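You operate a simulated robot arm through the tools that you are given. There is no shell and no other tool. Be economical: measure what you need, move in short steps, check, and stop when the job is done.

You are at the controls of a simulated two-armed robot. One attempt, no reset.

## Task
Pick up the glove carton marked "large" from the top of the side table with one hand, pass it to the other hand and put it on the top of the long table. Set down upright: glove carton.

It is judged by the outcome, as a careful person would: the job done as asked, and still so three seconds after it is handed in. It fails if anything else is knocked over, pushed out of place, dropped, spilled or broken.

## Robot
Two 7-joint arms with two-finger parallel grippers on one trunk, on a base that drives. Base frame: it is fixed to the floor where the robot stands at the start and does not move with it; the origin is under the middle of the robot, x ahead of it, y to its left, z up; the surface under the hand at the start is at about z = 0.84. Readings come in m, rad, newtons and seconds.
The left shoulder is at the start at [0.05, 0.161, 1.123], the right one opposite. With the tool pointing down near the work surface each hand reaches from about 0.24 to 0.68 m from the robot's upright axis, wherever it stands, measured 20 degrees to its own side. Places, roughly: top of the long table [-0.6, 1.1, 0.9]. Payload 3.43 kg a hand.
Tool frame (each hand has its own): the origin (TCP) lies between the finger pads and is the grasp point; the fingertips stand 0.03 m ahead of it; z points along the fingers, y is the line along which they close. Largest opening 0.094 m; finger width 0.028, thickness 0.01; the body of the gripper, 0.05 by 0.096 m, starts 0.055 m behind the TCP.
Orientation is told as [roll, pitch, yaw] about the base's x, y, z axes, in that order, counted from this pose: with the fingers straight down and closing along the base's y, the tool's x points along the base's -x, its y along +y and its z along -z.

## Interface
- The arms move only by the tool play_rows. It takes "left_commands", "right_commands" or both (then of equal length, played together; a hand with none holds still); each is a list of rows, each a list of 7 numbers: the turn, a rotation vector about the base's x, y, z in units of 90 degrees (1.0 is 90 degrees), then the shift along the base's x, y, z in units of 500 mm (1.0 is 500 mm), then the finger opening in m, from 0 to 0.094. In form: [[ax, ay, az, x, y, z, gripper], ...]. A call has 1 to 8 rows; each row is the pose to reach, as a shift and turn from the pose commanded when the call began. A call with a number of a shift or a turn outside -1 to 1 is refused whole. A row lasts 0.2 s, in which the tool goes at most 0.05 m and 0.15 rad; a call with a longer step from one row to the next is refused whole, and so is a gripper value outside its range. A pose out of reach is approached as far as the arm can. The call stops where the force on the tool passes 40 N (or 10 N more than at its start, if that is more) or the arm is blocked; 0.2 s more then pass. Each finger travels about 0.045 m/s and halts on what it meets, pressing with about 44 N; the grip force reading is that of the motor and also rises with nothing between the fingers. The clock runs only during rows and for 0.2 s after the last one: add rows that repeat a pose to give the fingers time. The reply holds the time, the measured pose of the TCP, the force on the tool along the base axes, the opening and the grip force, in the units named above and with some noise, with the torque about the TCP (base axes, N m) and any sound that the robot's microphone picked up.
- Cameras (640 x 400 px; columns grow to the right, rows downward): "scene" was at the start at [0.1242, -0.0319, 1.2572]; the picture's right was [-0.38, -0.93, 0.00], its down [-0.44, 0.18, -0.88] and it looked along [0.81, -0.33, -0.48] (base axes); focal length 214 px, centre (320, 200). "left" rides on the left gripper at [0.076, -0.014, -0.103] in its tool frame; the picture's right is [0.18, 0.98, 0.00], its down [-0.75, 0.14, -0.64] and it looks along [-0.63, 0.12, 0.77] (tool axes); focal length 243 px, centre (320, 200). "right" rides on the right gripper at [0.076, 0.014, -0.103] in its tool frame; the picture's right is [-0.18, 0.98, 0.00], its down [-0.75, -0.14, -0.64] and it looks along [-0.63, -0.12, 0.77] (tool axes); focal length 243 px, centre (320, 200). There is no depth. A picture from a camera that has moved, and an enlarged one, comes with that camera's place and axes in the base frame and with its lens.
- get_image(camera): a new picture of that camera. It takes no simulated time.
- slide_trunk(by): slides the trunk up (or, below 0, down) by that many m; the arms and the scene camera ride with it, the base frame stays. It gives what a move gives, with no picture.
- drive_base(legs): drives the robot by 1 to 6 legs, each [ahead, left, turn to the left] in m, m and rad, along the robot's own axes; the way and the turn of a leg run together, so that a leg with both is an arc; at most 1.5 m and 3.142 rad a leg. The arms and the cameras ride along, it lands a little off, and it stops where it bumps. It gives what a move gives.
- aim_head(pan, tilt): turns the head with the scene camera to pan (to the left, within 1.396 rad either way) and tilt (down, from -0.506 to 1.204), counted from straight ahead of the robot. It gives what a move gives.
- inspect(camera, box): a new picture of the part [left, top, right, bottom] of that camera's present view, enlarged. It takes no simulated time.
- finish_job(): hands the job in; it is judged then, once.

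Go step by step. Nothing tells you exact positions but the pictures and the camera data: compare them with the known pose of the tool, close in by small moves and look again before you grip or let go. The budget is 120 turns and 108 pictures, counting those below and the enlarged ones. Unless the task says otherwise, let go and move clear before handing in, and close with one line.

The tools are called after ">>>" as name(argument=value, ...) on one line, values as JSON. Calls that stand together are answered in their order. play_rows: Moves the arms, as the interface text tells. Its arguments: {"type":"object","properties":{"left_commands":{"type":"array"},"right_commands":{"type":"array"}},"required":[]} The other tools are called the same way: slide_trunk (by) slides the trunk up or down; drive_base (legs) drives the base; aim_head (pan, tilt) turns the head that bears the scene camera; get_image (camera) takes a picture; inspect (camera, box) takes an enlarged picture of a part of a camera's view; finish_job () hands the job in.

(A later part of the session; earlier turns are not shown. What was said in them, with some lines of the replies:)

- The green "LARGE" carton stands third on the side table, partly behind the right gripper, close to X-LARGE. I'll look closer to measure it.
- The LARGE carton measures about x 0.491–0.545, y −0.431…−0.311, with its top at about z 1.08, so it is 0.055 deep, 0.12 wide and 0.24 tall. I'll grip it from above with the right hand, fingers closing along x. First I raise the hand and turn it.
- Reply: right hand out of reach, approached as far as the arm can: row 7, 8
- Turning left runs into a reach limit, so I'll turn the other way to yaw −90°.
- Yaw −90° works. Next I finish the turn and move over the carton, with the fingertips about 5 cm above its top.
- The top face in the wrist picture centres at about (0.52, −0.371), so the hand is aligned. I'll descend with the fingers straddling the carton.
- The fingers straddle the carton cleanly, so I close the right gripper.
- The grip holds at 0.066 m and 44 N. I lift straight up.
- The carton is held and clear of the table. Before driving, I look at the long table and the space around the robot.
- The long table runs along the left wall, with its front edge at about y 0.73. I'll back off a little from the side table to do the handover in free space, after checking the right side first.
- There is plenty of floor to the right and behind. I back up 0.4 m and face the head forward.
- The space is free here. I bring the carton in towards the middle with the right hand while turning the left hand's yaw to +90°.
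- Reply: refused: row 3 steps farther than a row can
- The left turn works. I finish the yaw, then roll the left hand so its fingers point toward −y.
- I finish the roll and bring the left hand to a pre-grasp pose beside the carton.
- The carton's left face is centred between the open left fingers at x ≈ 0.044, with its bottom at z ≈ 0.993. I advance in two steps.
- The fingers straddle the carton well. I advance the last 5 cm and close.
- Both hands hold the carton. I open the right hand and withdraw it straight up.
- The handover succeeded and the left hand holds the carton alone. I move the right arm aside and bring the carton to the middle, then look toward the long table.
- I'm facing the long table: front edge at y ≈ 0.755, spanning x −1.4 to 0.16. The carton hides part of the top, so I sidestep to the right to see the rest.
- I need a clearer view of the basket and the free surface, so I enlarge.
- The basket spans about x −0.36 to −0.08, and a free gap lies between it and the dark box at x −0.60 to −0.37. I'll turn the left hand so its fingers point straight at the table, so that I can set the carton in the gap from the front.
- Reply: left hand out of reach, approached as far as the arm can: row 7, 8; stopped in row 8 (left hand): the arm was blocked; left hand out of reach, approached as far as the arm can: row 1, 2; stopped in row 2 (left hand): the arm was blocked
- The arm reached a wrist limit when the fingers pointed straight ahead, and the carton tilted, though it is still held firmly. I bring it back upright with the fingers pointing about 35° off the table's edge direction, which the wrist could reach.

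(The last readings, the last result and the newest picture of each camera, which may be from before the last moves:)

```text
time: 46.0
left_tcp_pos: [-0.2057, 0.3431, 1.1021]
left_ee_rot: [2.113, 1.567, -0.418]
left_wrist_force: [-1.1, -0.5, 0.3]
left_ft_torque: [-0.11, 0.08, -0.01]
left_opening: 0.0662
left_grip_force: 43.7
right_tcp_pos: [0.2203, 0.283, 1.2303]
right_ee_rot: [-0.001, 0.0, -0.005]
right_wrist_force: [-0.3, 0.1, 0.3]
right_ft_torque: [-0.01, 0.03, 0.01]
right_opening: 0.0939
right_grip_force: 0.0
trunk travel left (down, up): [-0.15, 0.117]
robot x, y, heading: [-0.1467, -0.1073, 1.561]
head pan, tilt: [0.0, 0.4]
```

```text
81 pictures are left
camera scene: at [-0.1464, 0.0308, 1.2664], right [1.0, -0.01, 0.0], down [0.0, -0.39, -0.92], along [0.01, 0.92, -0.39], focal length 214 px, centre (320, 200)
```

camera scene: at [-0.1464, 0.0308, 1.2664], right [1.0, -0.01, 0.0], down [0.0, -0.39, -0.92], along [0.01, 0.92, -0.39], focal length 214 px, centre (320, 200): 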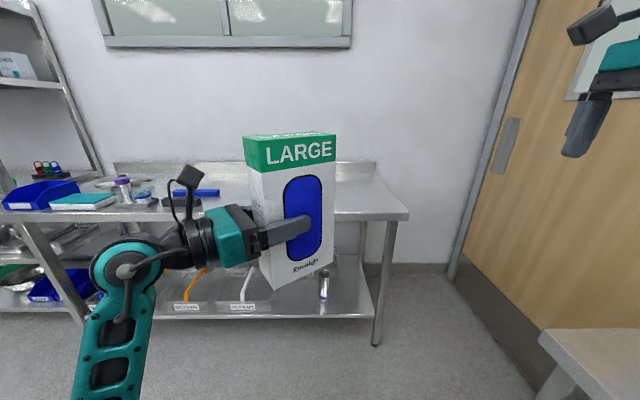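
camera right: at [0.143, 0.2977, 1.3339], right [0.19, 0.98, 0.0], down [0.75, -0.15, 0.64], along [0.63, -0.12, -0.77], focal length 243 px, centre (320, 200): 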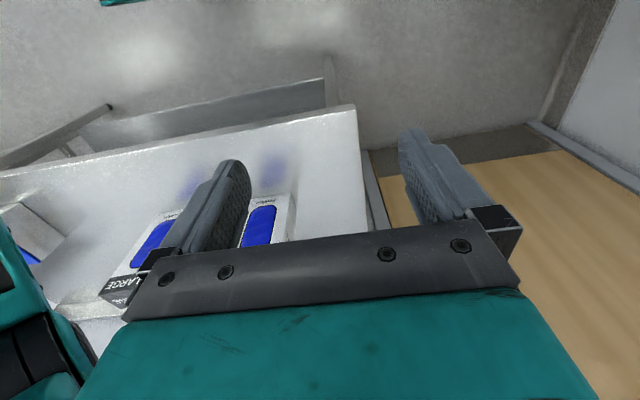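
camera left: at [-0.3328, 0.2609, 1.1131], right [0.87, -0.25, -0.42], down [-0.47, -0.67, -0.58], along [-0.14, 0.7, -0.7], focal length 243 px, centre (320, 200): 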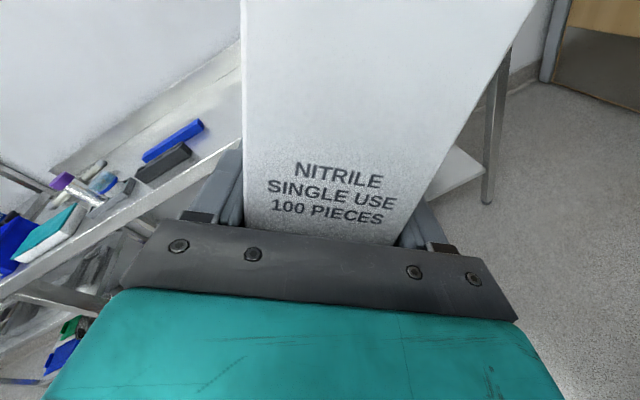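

The carton is upright again. The forearm drops steeply behind the wrist and could meet the table edge, so I raise the trunk and then lower the hand relative to it, which lifts the elbow.

>>> slide_trunk(by=0.115)

>>> play_rows(left_commands=[[0, 0, 0, 0, 0.0, -0.05, 0.03], [0, 0, 0, 0, 0.0, -0.12, 0.03], [0, 0, 0, 0, 0.0, -0.19, 0.03], [0, 0, 0, 0, 0.0, -0.26, 0.03], [0, 0, 0, 0, 0.0, -0.32, 0.03], [0, 0, 0, 0, 0.0, -0.32, 0.03]])

>>> get_image(camera="scene")

>>> get_image(camera="left")

```text
time: 47.5
left_tcp_pos: [-0.2073, 0.3431, 1.2173]
left_ee_rot: [2.125, 1.569, -0.402]
left_wrist_force: [-0.6, 0.5, -5.9]
left_ft_torque: [-0.07, 0.08, 0.0]
left_opening: 0.0663
left_grip_force: 44.4
right_tcp_pos: [0.2185, 0.2823, 1.3467]
right_ee_rot: [0.001, -0.001, -0.004]
right_wrist_force: [-0.5, -0.1, 0.5]
right_ft_torque: [0.01, 0.0, -0.01]
right_opening: 0.0941
right_grip_force: 0.2
trunk travel left (down, up): [-0.265, 0.002]
robot x, y, heading: [-0.1506, -0.1076, 1.562]
head pan, tilt: [0.0, 0.4]
```

```text
time: 48.9
left_tcp_pos: [-0.2057, 0.3401, 1.0559]
left_ee_rot: [2.196, 1.567, -0.336]
left_wrist_force: [0.3, 0.4, -5.2]
left_ft_torque: [-0.08, 0.1, 0.01]
left_opening: 0.0661
left_grip_force: 44.1
right_tcp_pos: [0.2192, 0.2826, 1.3455]
right_ee_rot: [0.001, -0.001, -0.005]
right_wrist_force: [-0.6, 0.2, 0.3]
right_ft_torque: [0.05, 0.0, 0.02]
right_opening: 0.094
right_grip_force: 0.1
trunk travel left (down, up): [-0.265, 0.002]
robot x, y, heading: [-0.1482, -0.1039, 1.563]
head pan, tilt: [0.0, 0.4]
```

```text
80 pictures are left
camera scene: at [-0.1463, 0.0309, 1.3814], right [1.0, -0.01, 0.0], down [0.0, -0.39, -0.92], along [0.01, 0.92, -0.39], focal length 214 px, centre (320, 200)
```

scene: 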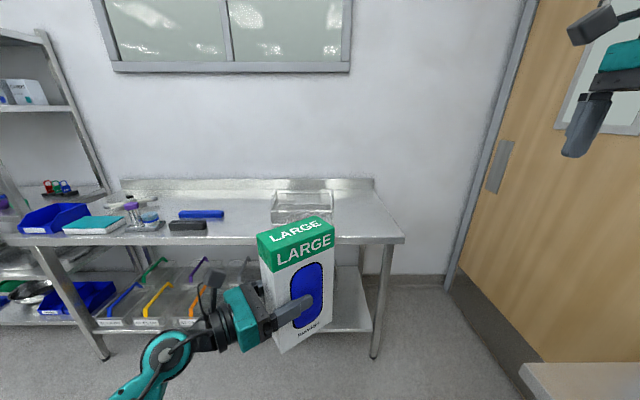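

```text
79 pictures are left
camera left: at [-0.2981, 0.2924, 1.1319], right [0.56, -0.8, 0.19], down [-0.44, -0.49, -0.75], along [0.7, 0.34, -0.63], focal length 243 px, centre (320, 200)
```

left: 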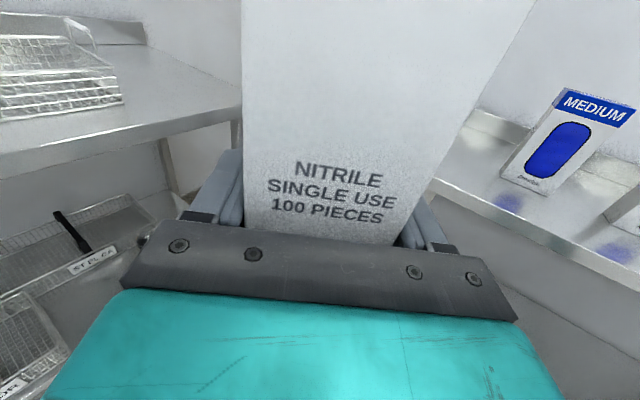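

The table top is clearly visible, and the right end is free. I check the forearm's slope by tilting the head down.

>>> aim_head(pan=0.5, tilt=0.9)

>>> get_image(camera="scene")

```text
time: 49.8
left_tcp_pos: [-0.2052, 0.3399, 1.0567]
left_ee_rot: [2.24, 1.567, -0.291]
left_wrist_force: [0.4, -0.1, -4.5]
left_ft_torque: [-0.08, 0.1, 0.0]
left_opening: 0.0662
left_grip_force: 43.8
right_tcp_pos: [0.2195, 0.2826, 1.3459]
right_ee_rot: [0.0, -0.001, -0.006]
right_wrist_force: [-0.1, -0.6, 0.1]
right_ft_torque: [0.01, 0.01, 0.01]
right_opening: 0.0942
right_grip_force: 0.1
trunk travel left (down, up): [-0.265, 0.002]
robot x, y, heading: [-0.1481, -0.1041, 1.566]
head pan, tilt: [0.499, 0.901]
```

```text
78 pictures are left
camera scene: at [-0.1826, 0.0048, 1.3384], right [0.88, 0.47, 0.0], down [0.37, -0.69, -0.62], along [-0.29, 0.55, -0.78], focal length 214 px, centre (320, 200)
```

scene: 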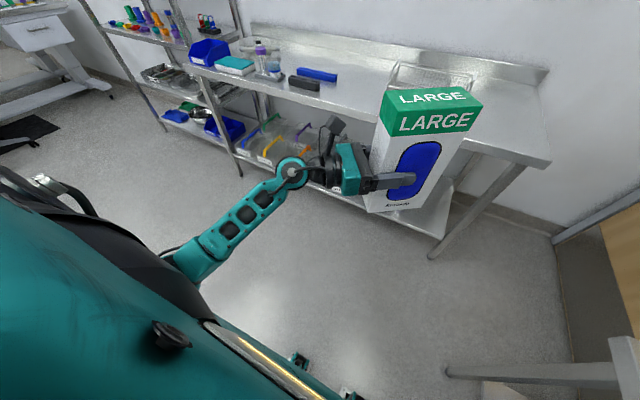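

The elbow sits around z 0.95, so the forearm will clear the table edge. The gap at x ≈ −0.475 keeps the base away from the side table, so I sidestep left and then approach most of the way.

>>> drive_base(legs=[[0, 0.288, 0.005], [0.36, 0, 0]])

>>> aim_head(pan=0.1, tilt=0.75)

>>> get_image(camera="scene")

>>> get_image(camera="left")

```text
time: 54.8
left_tcp_pos: [-0.4789, 0.6955, 1.0565]
left_ee_rot: [2.09, 1.568, -0.454]
left_wrist_force: [-0.2, -0.2, -4.6]
left_ft_torque: [-0.06, 0.09, 0.02]
left_opening: 0.0664
left_grip_force: 44.5
right_tcp_pos: [-0.0555, 0.6319, 1.3457]
right_ee_rot: [0.0, 0.0, -0.02]
right_wrist_force: [0.0, -0.1, -0.1]
right_ft_torque: [-0.02, 0.02, -0.01]
right_opening: 0.094
right_grip_force: 0.0
trunk travel left (down, up): [-0.265, 0.002]
robot x, y, heading: [-0.4277, 0.2518, 1.551]
head pan, tilt: [0.499, 0.901]
```

```text
time: 55.7
left_tcp_pos: [-0.4776, 0.694, 1.0562]
left_ee_rot: [2.099, 1.566, -0.449]
left_wrist_force: [1.2, -0.2, -5.1]
left_ft_torque: [-0.04, 0.14, -0.02]
left_opening: 0.0665
left_grip_force: 44.0
right_tcp_pos: [-0.0544, 0.6308, 1.3463]
right_ee_rot: [-0.001, 0.0, -0.021]
right_wrist_force: [-0.9, 0.2, 0.3]
right_ft_torque: [-0.01, 0.01, -0.02]
right_opening: 0.0941
right_grip_force: 0.1
trunk travel left (down, up): [-0.265, 0.002]
robot x, y, heading: [-0.4249, 0.2509, 1.551]
head pan, tilt: [0.099, 0.75]
```

```text
77 pictures are left
camera scene: at [-0.4322, 0.3752, 1.3502], right [1.0, 0.08, 0.0], down [0.05, -0.68, -0.73], along [-0.06, 0.73, -0.68], focal length 214 px, centre (320, 200)
```

scene: 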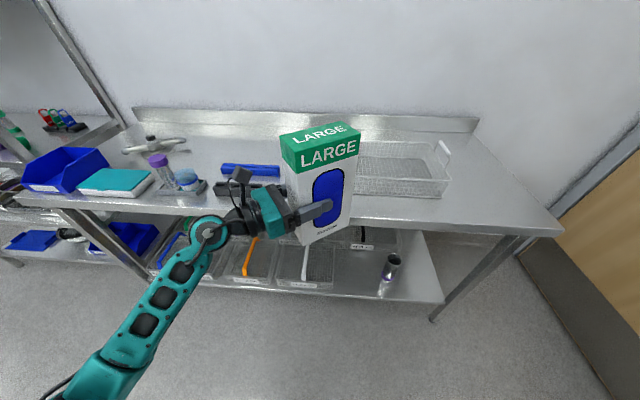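

```text
76 pictures are left
camera left: at [-0.5716, 0.6489, 1.1322], right [0.55, -0.81, 0.19], down [-0.45, -0.48, -0.75], along [0.7, 0.33, -0.63], focal length 243 px, centre (320, 200)
```

left: 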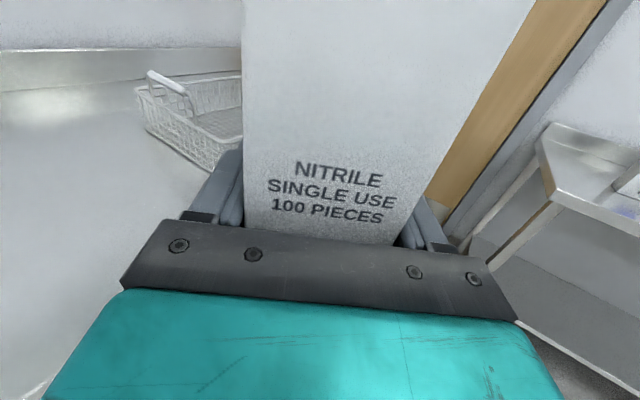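

The basket's left side is at x ≈ −0.37…−0.39 and the blue bar ends at −0.625. I shift the carton 3 cm left and drive the last 0.145 m over the table.

>>> play_rows(left_commands=[[0, 0, 0, -0.03, 0, 0, 0.03], [0, 0, 0, -0.065, 0, 0, 0.03], [0, 0, 0, -0.065, 0, 0, 0.03]])

>>> drive_base(legs=[[0.145, 0, 0]])

>>> get_image(camera="scene")

>>> get_image(camera="left")

```text
time: 56.5
left_tcp_pos: [-0.5117, 0.6949, 1.0577]
left_ee_rot: [2.13, 1.567, -0.414]
left_wrist_force: [-0.8, -0.9, -5.6]
left_ft_torque: [-0.06, 0.11, 0.01]
left_opening: 0.066
left_grip_force: 43.8
right_tcp_pos: [-0.0551, 0.633, 1.3462]
right_ee_rot: [-0.001, 0.0, -0.022]
right_wrist_force: [0.7, -0.4, -0.1]
right_ft_torque: [0.01, 0.01, -0.05]
right_opening: 0.094
right_grip_force: 0.0
trunk travel left (down, up): [-0.265, 0.002]
robot x, y, heading: [-0.4262, 0.2482, 1.552]
head pan, tilt: [0.099, 0.75]
```

```text
time: 57.8
left_tcp_pos: [-0.5068, 0.8363, 1.057]
left_ee_rot: [1.975, 1.565, -0.571]
left_wrist_force: [-0.2, 0.0, -4.8]
left_ft_torque: [-0.08, 0.09, -0.03]
left_opening: 0.0662
left_grip_force: 43.8
right_tcp_pos: [-0.0498, 0.7726, 1.3464]
right_ee_rot: [0.002, 0.0, -0.025]
right_wrist_force: [0.8, -0.2, -0.2]
right_ft_torque: [-0.01, 0.0, 0.0]
right_opening: 0.094
right_grip_force: 0.1
trunk travel left (down, up): [-0.265, 0.002]
robot x, y, heading: [-0.4234, 0.3936, 1.547]
head pan, tilt: [0.099, 0.75]
```

```text
75 pictures are left
camera scene: at [-0.4284, 0.5176, 1.3501], right [1.0, 0.07, 0.0], down [0.05, -0.68, -0.73], along [-0.05, 0.73, -0.68], focal length 214 px, centre (320, 200)
```

scene: 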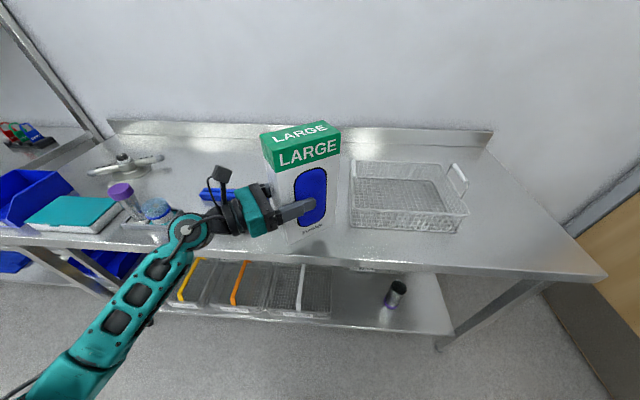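

```text
74 pictures are left
camera left: at [-0.6003, 0.7917, 1.1324], right [0.55, -0.81, 0.19], down [-0.45, -0.48, -0.75], along [0.7, 0.33, -0.63], focal length 243 px, centre (320, 200)
```

left: 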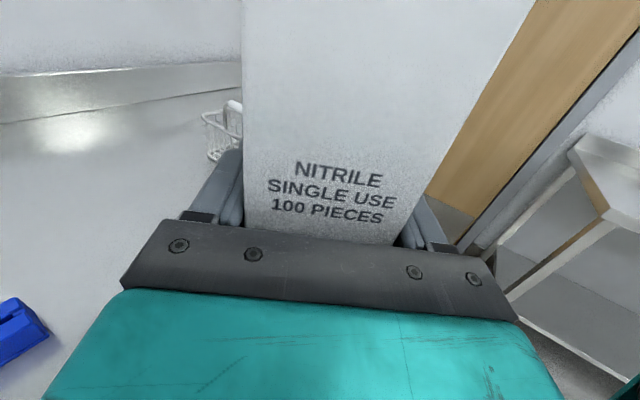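

The carton is over the table. I check its bottom against the front edge before lowering.

>>> inspect(camera="scene", box=[220, 140, 460, 290])

```text
2.67 times, centred on (340, 215) of scene
camera zoom: at [-0.4284, 0.5176, 1.3501], right [1.0, 0.07, 0.0], down [0.05, -0.68, -0.73], along [-0.05, 0.73, -0.68], focal length 572 px, centre (267, 160)
```

zoom: 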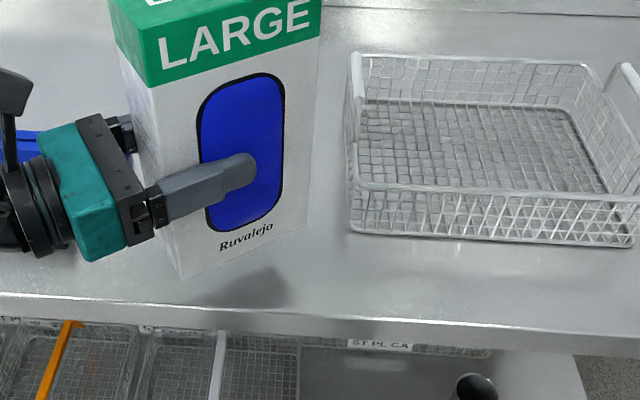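

Comparing edge sightings from several viewpoints, the table top is really near z 0.855 with its front edge at y ≈ 0.815. I need to go about 9 cm deeper before lowering.

>>> drive_base(legs=[[0.09, 0, 0.01]])

>>> play_rows(left_commands=[[0, 0, 0, 0, 0, -0.03, 0.03], [0, 0, 0, 0, 0, -0.06, 0.03], [0, 0, 0, 0, 0, -0.09, 0.03], [0, 0, 0, 0, 0, -0.09, 0.03]])

>>> inspect(camera="scene", box=[160, 130, 480, 330])

>>> get_image(camera="left")

```text
time: 58.9
left_tcp_pos: [-0.5104, 0.929, 1.0568]
left_ee_rot: [1.914, 1.566, -0.626]
left_wrist_force: [0.0, 1.3, -5.1]
left_ft_torque: [-0.07, 0.09, -0.03]
left_opening: 0.0665
left_grip_force: 43.8
right_tcp_pos: [-0.0521, 0.869, 1.3469]
right_ee_rot: [0.0, 0.0, -0.014]
right_wrist_force: [0.3, 0.1, -0.1]
right_ft_torque: [-0.02, -0.01, 0.04]
right_opening: 0.094
right_grip_force: 0.1
trunk travel left (down, up): [-0.265, 0.002]
robot x, y, heading: [-0.4206, 0.4822, 1.55]
head pan, tilt: [0.099, 0.75]
```

```text
time: 59.9
left_tcp_pos: [-0.5109, 0.9289, 1.011]
left_ee_rot: [2.038, 1.567, -0.501]
left_wrist_force: [0.5, -0.2, -5.2]
left_ft_torque: [-0.07, 0.12, 0.02]
left_opening: 0.0661
left_grip_force: 43.7
right_tcp_pos: [-0.0516, 0.8691, 1.346]
right_ee_rot: [0.001, 0.0, -0.014]
right_wrist_force: [0.1, 0.2, -0.5]
right_ft_torque: [0.03, 0.02, -0.01]
right_opening: 0.094
right_grip_force: 0.0
trunk travel left (down, up): [-0.265, 0.002]
robot x, y, heading: [-0.419, 0.4854, 1.556]
head pan, tilt: [0.099, 0.75]
```

```text
2.00 times, centred on (320, 230) of scene
camera zoom: at [-0.4277, 0.6093, 1.3503], right [1.0, 0.08, 0.0], down [0.06, -0.68, -0.73], along [-0.06, 0.73, -0.68], focal length 429 px, centre (320, 140)
```

zoom: 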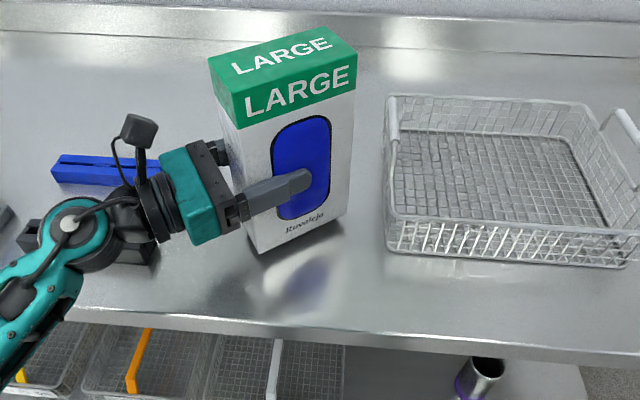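

```text
71 pictures are left
camera left: at [-0.6033, 0.8813, 1.086], right [0.56, -0.81, 0.19], down [-0.45, -0.48, -0.75], along [0.7, 0.34, -0.63], focal length 243 px, centre (320, 200)
```

left: 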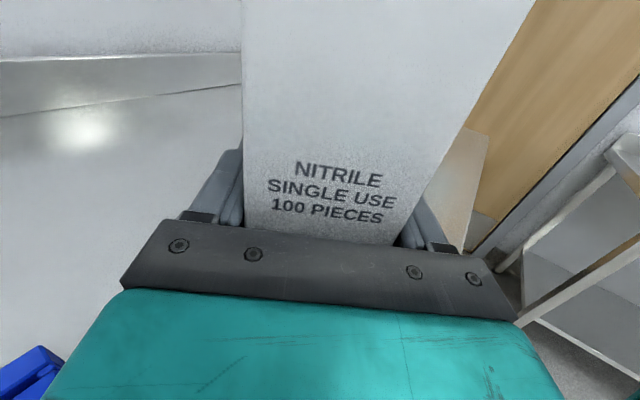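

There's room on both sides, with the dark box under the wrist near its left. I nudge 1.5 cm right and lower in small steps.

>>> play_rows(left_commands=[[0, 0, 0, 0.015, 0, -0.01, 0.03], [0, 0, 0, 0.03, 0, -0.02, 0.03], [0, 0, 0, 0.03, 0, -0.04, 0.03], [0, 0, 0, 0.03, 0, -0.056, 0.03], [0, 0, 0, 0.03, 0, -0.056, 0.03]])

>>> inspect(camera="scene", box=[160, 130, 480, 330])

```text
time: 61.1
left_tcp_pos: [-0.4955, 0.9289, 0.9906]
left_ee_rot: [-2.891, 1.551, 0.857]
left_wrist_force: [-5.6, 5.3, 38.9]
left_ft_torque: [-0.67, 0.64, -0.39]
left_opening: 0.0663
left_grip_force: 44.4
right_tcp_pos: [-0.0531, 0.8665, 1.3469]
right_ee_rot: [0.004, -0.001, -0.013]
right_wrist_force: [-0.3, 0.1, -0.1]
right_ft_torque: [0.01, 0.0, 0.05]
right_opening: 0.0941
right_grip_force: 0.1
trunk travel left (down, up): [-0.265, 0.002]
robot x, y, heading: [-0.4207, 0.4843, 1.552]
head pan, tilt: [0.099, 0.75]
```

```text
2.00 times, centred on (320, 230) of scene
camera zoom: at [-0.4279, 0.6067, 1.3512], right [1.0, 0.08, 0.0], down [0.06, -0.68, -0.73], along [-0.06, 0.73, -0.68], focal length 429 px, centre (320, 140)
```

zoom: 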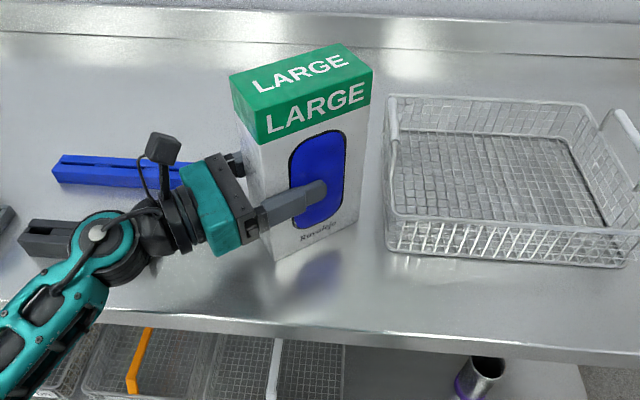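

The carton has touched down: 39 N upward at TCP z ≈ 0.99. I ease up to take off the excess push.

>>> play_rows(left_commands=[[0, 0, 0, 0, 0, 0.006, 0.03], [0, 0, 0, 0, 0, 0.012, 0.03], [0, 0, 0, 0, 0, 0.012, 0.03]])

>>> inspect(camera="scene", box=[240, 140, 400, 290])

>>> get_image(camera="left")

```text
time: 61.9
left_tcp_pos: [-0.4945, 0.9277, 0.9919]
left_ee_rot: [-2.925, 1.566, 0.822]
left_wrist_force: [0.8, 10.5, 20.8]
left_ft_torque: [0.82, -0.4, 0.24]
left_opening: 0.0661
left_grip_force: 44.1
right_tcp_pos: [-0.0522, 0.8669, 1.347]
right_ee_rot: [0.003, -0.001, -0.015]
right_wrist_force: [-0.3, 0.7, 0.2]
right_ft_torque: [0.01, -0.03, 0.01]
right_opening: 0.094
right_grip_force: 0.1
trunk travel left (down, up): [-0.265, 0.002]
robot x, y, heading: [-0.4198, 0.4806, 1.558]
head pan, tilt: [0.099, 0.75]
```

```text
2.67 times, centred on (320, 215) of scene
camera zoom: at [-0.4274, 0.6084, 1.3503], right [1.0, 0.08, 0.0], down [0.06, -0.68, -0.73], along [-0.06, 0.73, -0.68], focal length 572 px, centre (320, 160)
```

zoom: 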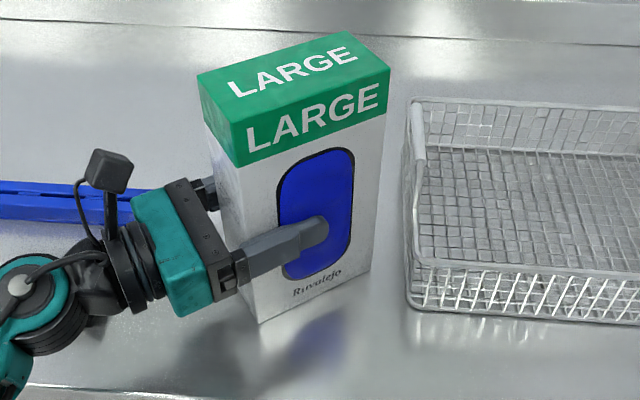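

```text
68 pictures are left
camera left: at [-0.5874, 0.8808, 1.066], right [0.56, -0.81, 0.18], down [-0.45, -0.48, -0.76], along [0.7, 0.34, -0.63], focal length 243 px, centre (320, 200)
```

left: 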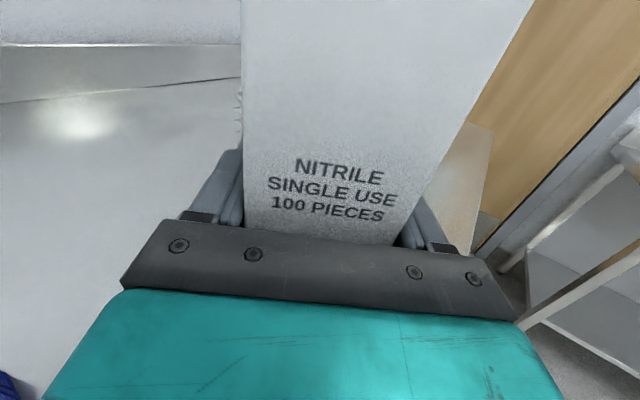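

The carton rests flat on the table. I relieve the remaining push a little, then open the left hand.

>>> play_rows(left_commands=[[0, 0, 0, 0, 0, 0.005, 0.03], [0, 0, 0, 0, 0, 0.005, 0.03]])

>>> play_rows(left_commands=[[0, 0, 0, 0, 0, 0, 0.07], [0, 0, 0, 0, 0, 0, 0.078], [0, 0, 0, 0, 0, 0, 0.088], [0, 0, 0, 0, 0, 0, 0.094], [0, 0, 0, 0, 0, 0, 0.094]])

>>> get_image(camera="left")

>>> inspect(camera="scene", box=[160, 130, 480, 330])

```text
time: 62.5
left_tcp_pos: [-0.4944, 0.927, 0.9902]
left_ee_rot: [1.311, 1.569, -1.228]
left_wrist_force: [-2.3, 5.4, 9.6]
left_ft_torque: [0.94, -0.08, 0.28]
left_opening: 0.0665
left_grip_force: 44.7
right_tcp_pos: [-0.0523, 0.8672, 1.3465]
right_ee_rot: [0.001, 0.0, -0.015]
right_wrist_force: [-0.2, -0.5, -0.4]
right_ft_torque: [-0.03, 0.01, 0.0]
right_opening: 0.0937
right_grip_force: 0.1
trunk travel left (down, up): [-0.265, 0.002]
robot x, y, heading: [-0.4222, 0.4805, 1.554]
head pan, tilt: [0.099, 0.75]
```

```text
time: 63.7
left_tcp_pos: [-0.4943, 0.9281, 0.9921]
left_ee_rot: [2.173, 1.567, -0.366]
left_wrist_force: [0.0, 0.5, 0.4]
left_ft_torque: [0.02, -0.01, 0.02]
left_opening: 0.094
left_grip_force: 0.0
right_tcp_pos: [-0.0515, 0.8677, 1.3472]
right_ee_rot: [0.001, 0.0, -0.015]
right_wrist_force: [-0.6, -0.7, -0.3]
right_ft_torque: [0.0, -0.02, 0.0]
right_opening: 0.0943
right_grip_force: 0.1
trunk travel left (down, up): [-0.265, 0.002]
robot x, y, heading: [-0.4182, 0.4805, 1.554]
head pan, tilt: [0.099, 0.75]
```

```text
67 pictures are left
camera left: at [-0.587, 0.8814, 1.0671], right [0.56, -0.81, 0.19], down [-0.45, -0.48, -0.75], along [0.7, 0.34, -0.63], focal length 243 px, centre (320, 200)
```

left: 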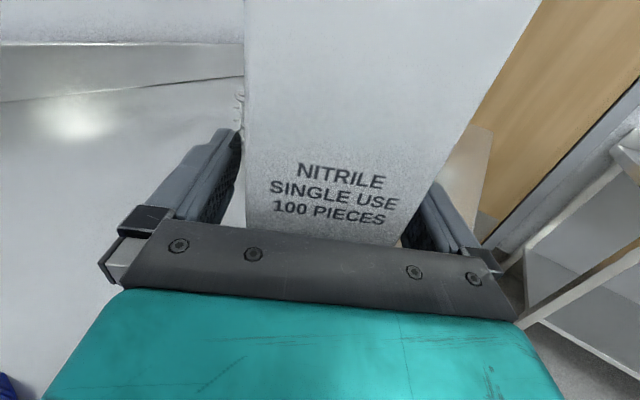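

```text
2.00 times, centred on (320, 230) of scene
camera zoom: at [-0.4277, 0.6089, 1.3503], right [1.0, 0.08, 0.0], down [0.06, -0.68, -0.73], along [-0.06, 0.73, -0.68], focal length 429 px, centre (320, 140)
```

zoom: 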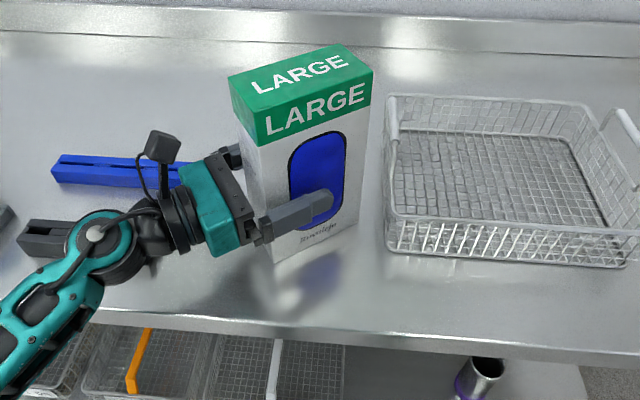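

The carton stands upright and free. I retreat along the finger direction, away from the dark box.

>>> play_rows(left_commands=[[0, 0, 0, -0.0328, -0.0229, 0, 0.094], [0, 0, 0, -0.0656, -0.0458, 0, 0.094], [0, 0, 0, -0.0984, -0.0687, 0, 0.094], [0, 0, 0, -0.1312, -0.0916, 0, 0.094], [0, 0, 0, -0.164, -0.1145, 0, 0.094], [0, 0, 0, -0.1968, -0.1374, 0.0, 0.094], [0, 0, 0, -0.1968, -0.1374, 0.0, 0.094]])

>>> get_image(camera="scene")

```text
time: 65.3
left_tcp_pos: [-0.592, 0.8594, 0.9936]
left_ee_rot: [2.201, 1.567, -0.338]
left_wrist_force: [-0.1, -0.4, 0.2]
left_ft_torque: [0.02, 0.02, -0.02]
left_opening: 0.0942
left_grip_force: 0.0
right_tcp_pos: [-0.0514, 0.8693, 1.345]
right_ee_rot: [0.001, 0.0, -0.014]
right_wrist_force: [0.1, -0.3, 1.1]
right_ft_torque: [0.02, 0.0, 0.02]
right_opening: 0.0941
right_grip_force: 0.1
trunk travel left (down, up): [-0.265, 0.002]
robot x, y, heading: [-0.4205, 0.4815, 1.553]
head pan, tilt: [0.099, 0.75]
```

```text
65 pictures are left
camera scene: at [-0.4276, 0.609, 1.3503], right [1.0, 0.08, 0.0], down [0.06, -0.68, -0.73], along [-0.06, 0.73, -0.68], focal length 214 px, centre (320, 200)
```

scene: 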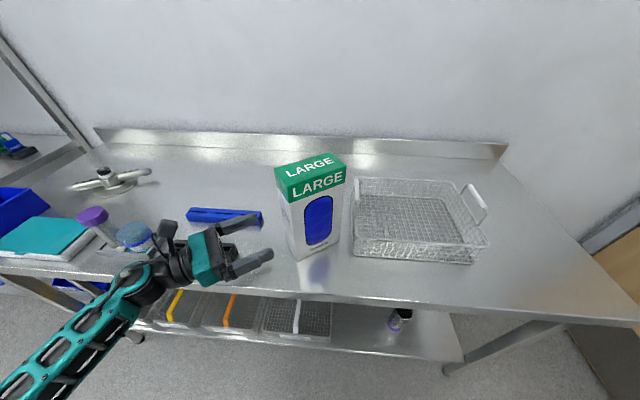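

The carton stands alone and the hand is clear. I raise the hand and back the robot away, then take a last look.

>>> play_rows(left_commands=[[0, 0, 0, 0, 0, 0.06, 0.094], [0, 0, 0, 0, 0, 0.12, 0.094]])

>>> drive_base(legs=[[-0.3, 0, 0]])

>>> get_image(camera="scene")

```text
time: 65.9
left_tcp_pos: [-0.593, 0.8593, 1.053]
left_ee_rot: [2.198, 1.566, -0.34]
left_wrist_force: [0.8, -1.0, -0.4]
left_ft_torque: [0.0, 0.03, 0.01]
left_opening: 0.094
left_grip_force: 0.0
right_tcp_pos: [-0.052, 0.8683, 1.3464]
right_ee_rot: [0.0, 0.001, -0.013]
right_wrist_force: [0.3, -0.9, -0.6]
right_ft_torque: [0.01, 0.01, 0.01]
right_opening: 0.0941
right_grip_force: 0.0
trunk travel left (down, up): [-0.265, 0.002]
robot x, y, heading: [-0.4221, 0.4834, 1.552]
head pan, tilt: [0.099, 0.75]
```

```text
time: 68.0
left_tcp_pos: [-0.5966, 0.5513, 1.0545]
left_ee_rot: [2.337, 1.567, -0.204]
left_wrist_force: [0.6, -0.5, 0.3]
left_ft_torque: [-0.01, 0.02, 0.0]
left_opening: 0.094
left_grip_force: 0.0
right_tcp_pos: [-0.0558, 0.5593, 1.3464]
right_ee_rot: [0.001, 0.001, -0.016]
right_wrist_force: [0.5, 0.1, -0.1]
right_ft_torque: [0.05, -0.01, 0.01]
right_opening: 0.0939
right_grip_force: 0.0
trunk travel left (down, up): [-0.265, 0.002]
robot x, y, heading: [-0.4262, 0.177, 1.555]
head pan, tilt: [0.099, 0.75]
```

```text
64 pictures are left
camera scene: at [-0.4324, 0.3006, 1.3504], right [1.0, 0.08, 0.0], down [0.06, -0.68, -0.73], along [-0.06, 0.73, -0.68], focal length 214 px, centre (320, 200)
```

scene: 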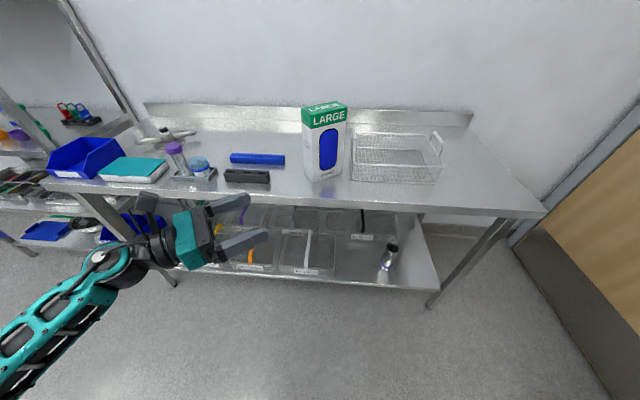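

The "LARGE" carton stands upright on the long table, nothing else has moved, and the robot is clear. I hand the job in.

>>> finish_job()

```text
The job is handed in.
```

The "LARGE" glove carton was picked up with the right hand, passed to the left, and set upright on the long table, with nothing else disturbed in the last picture before I handed the job in.
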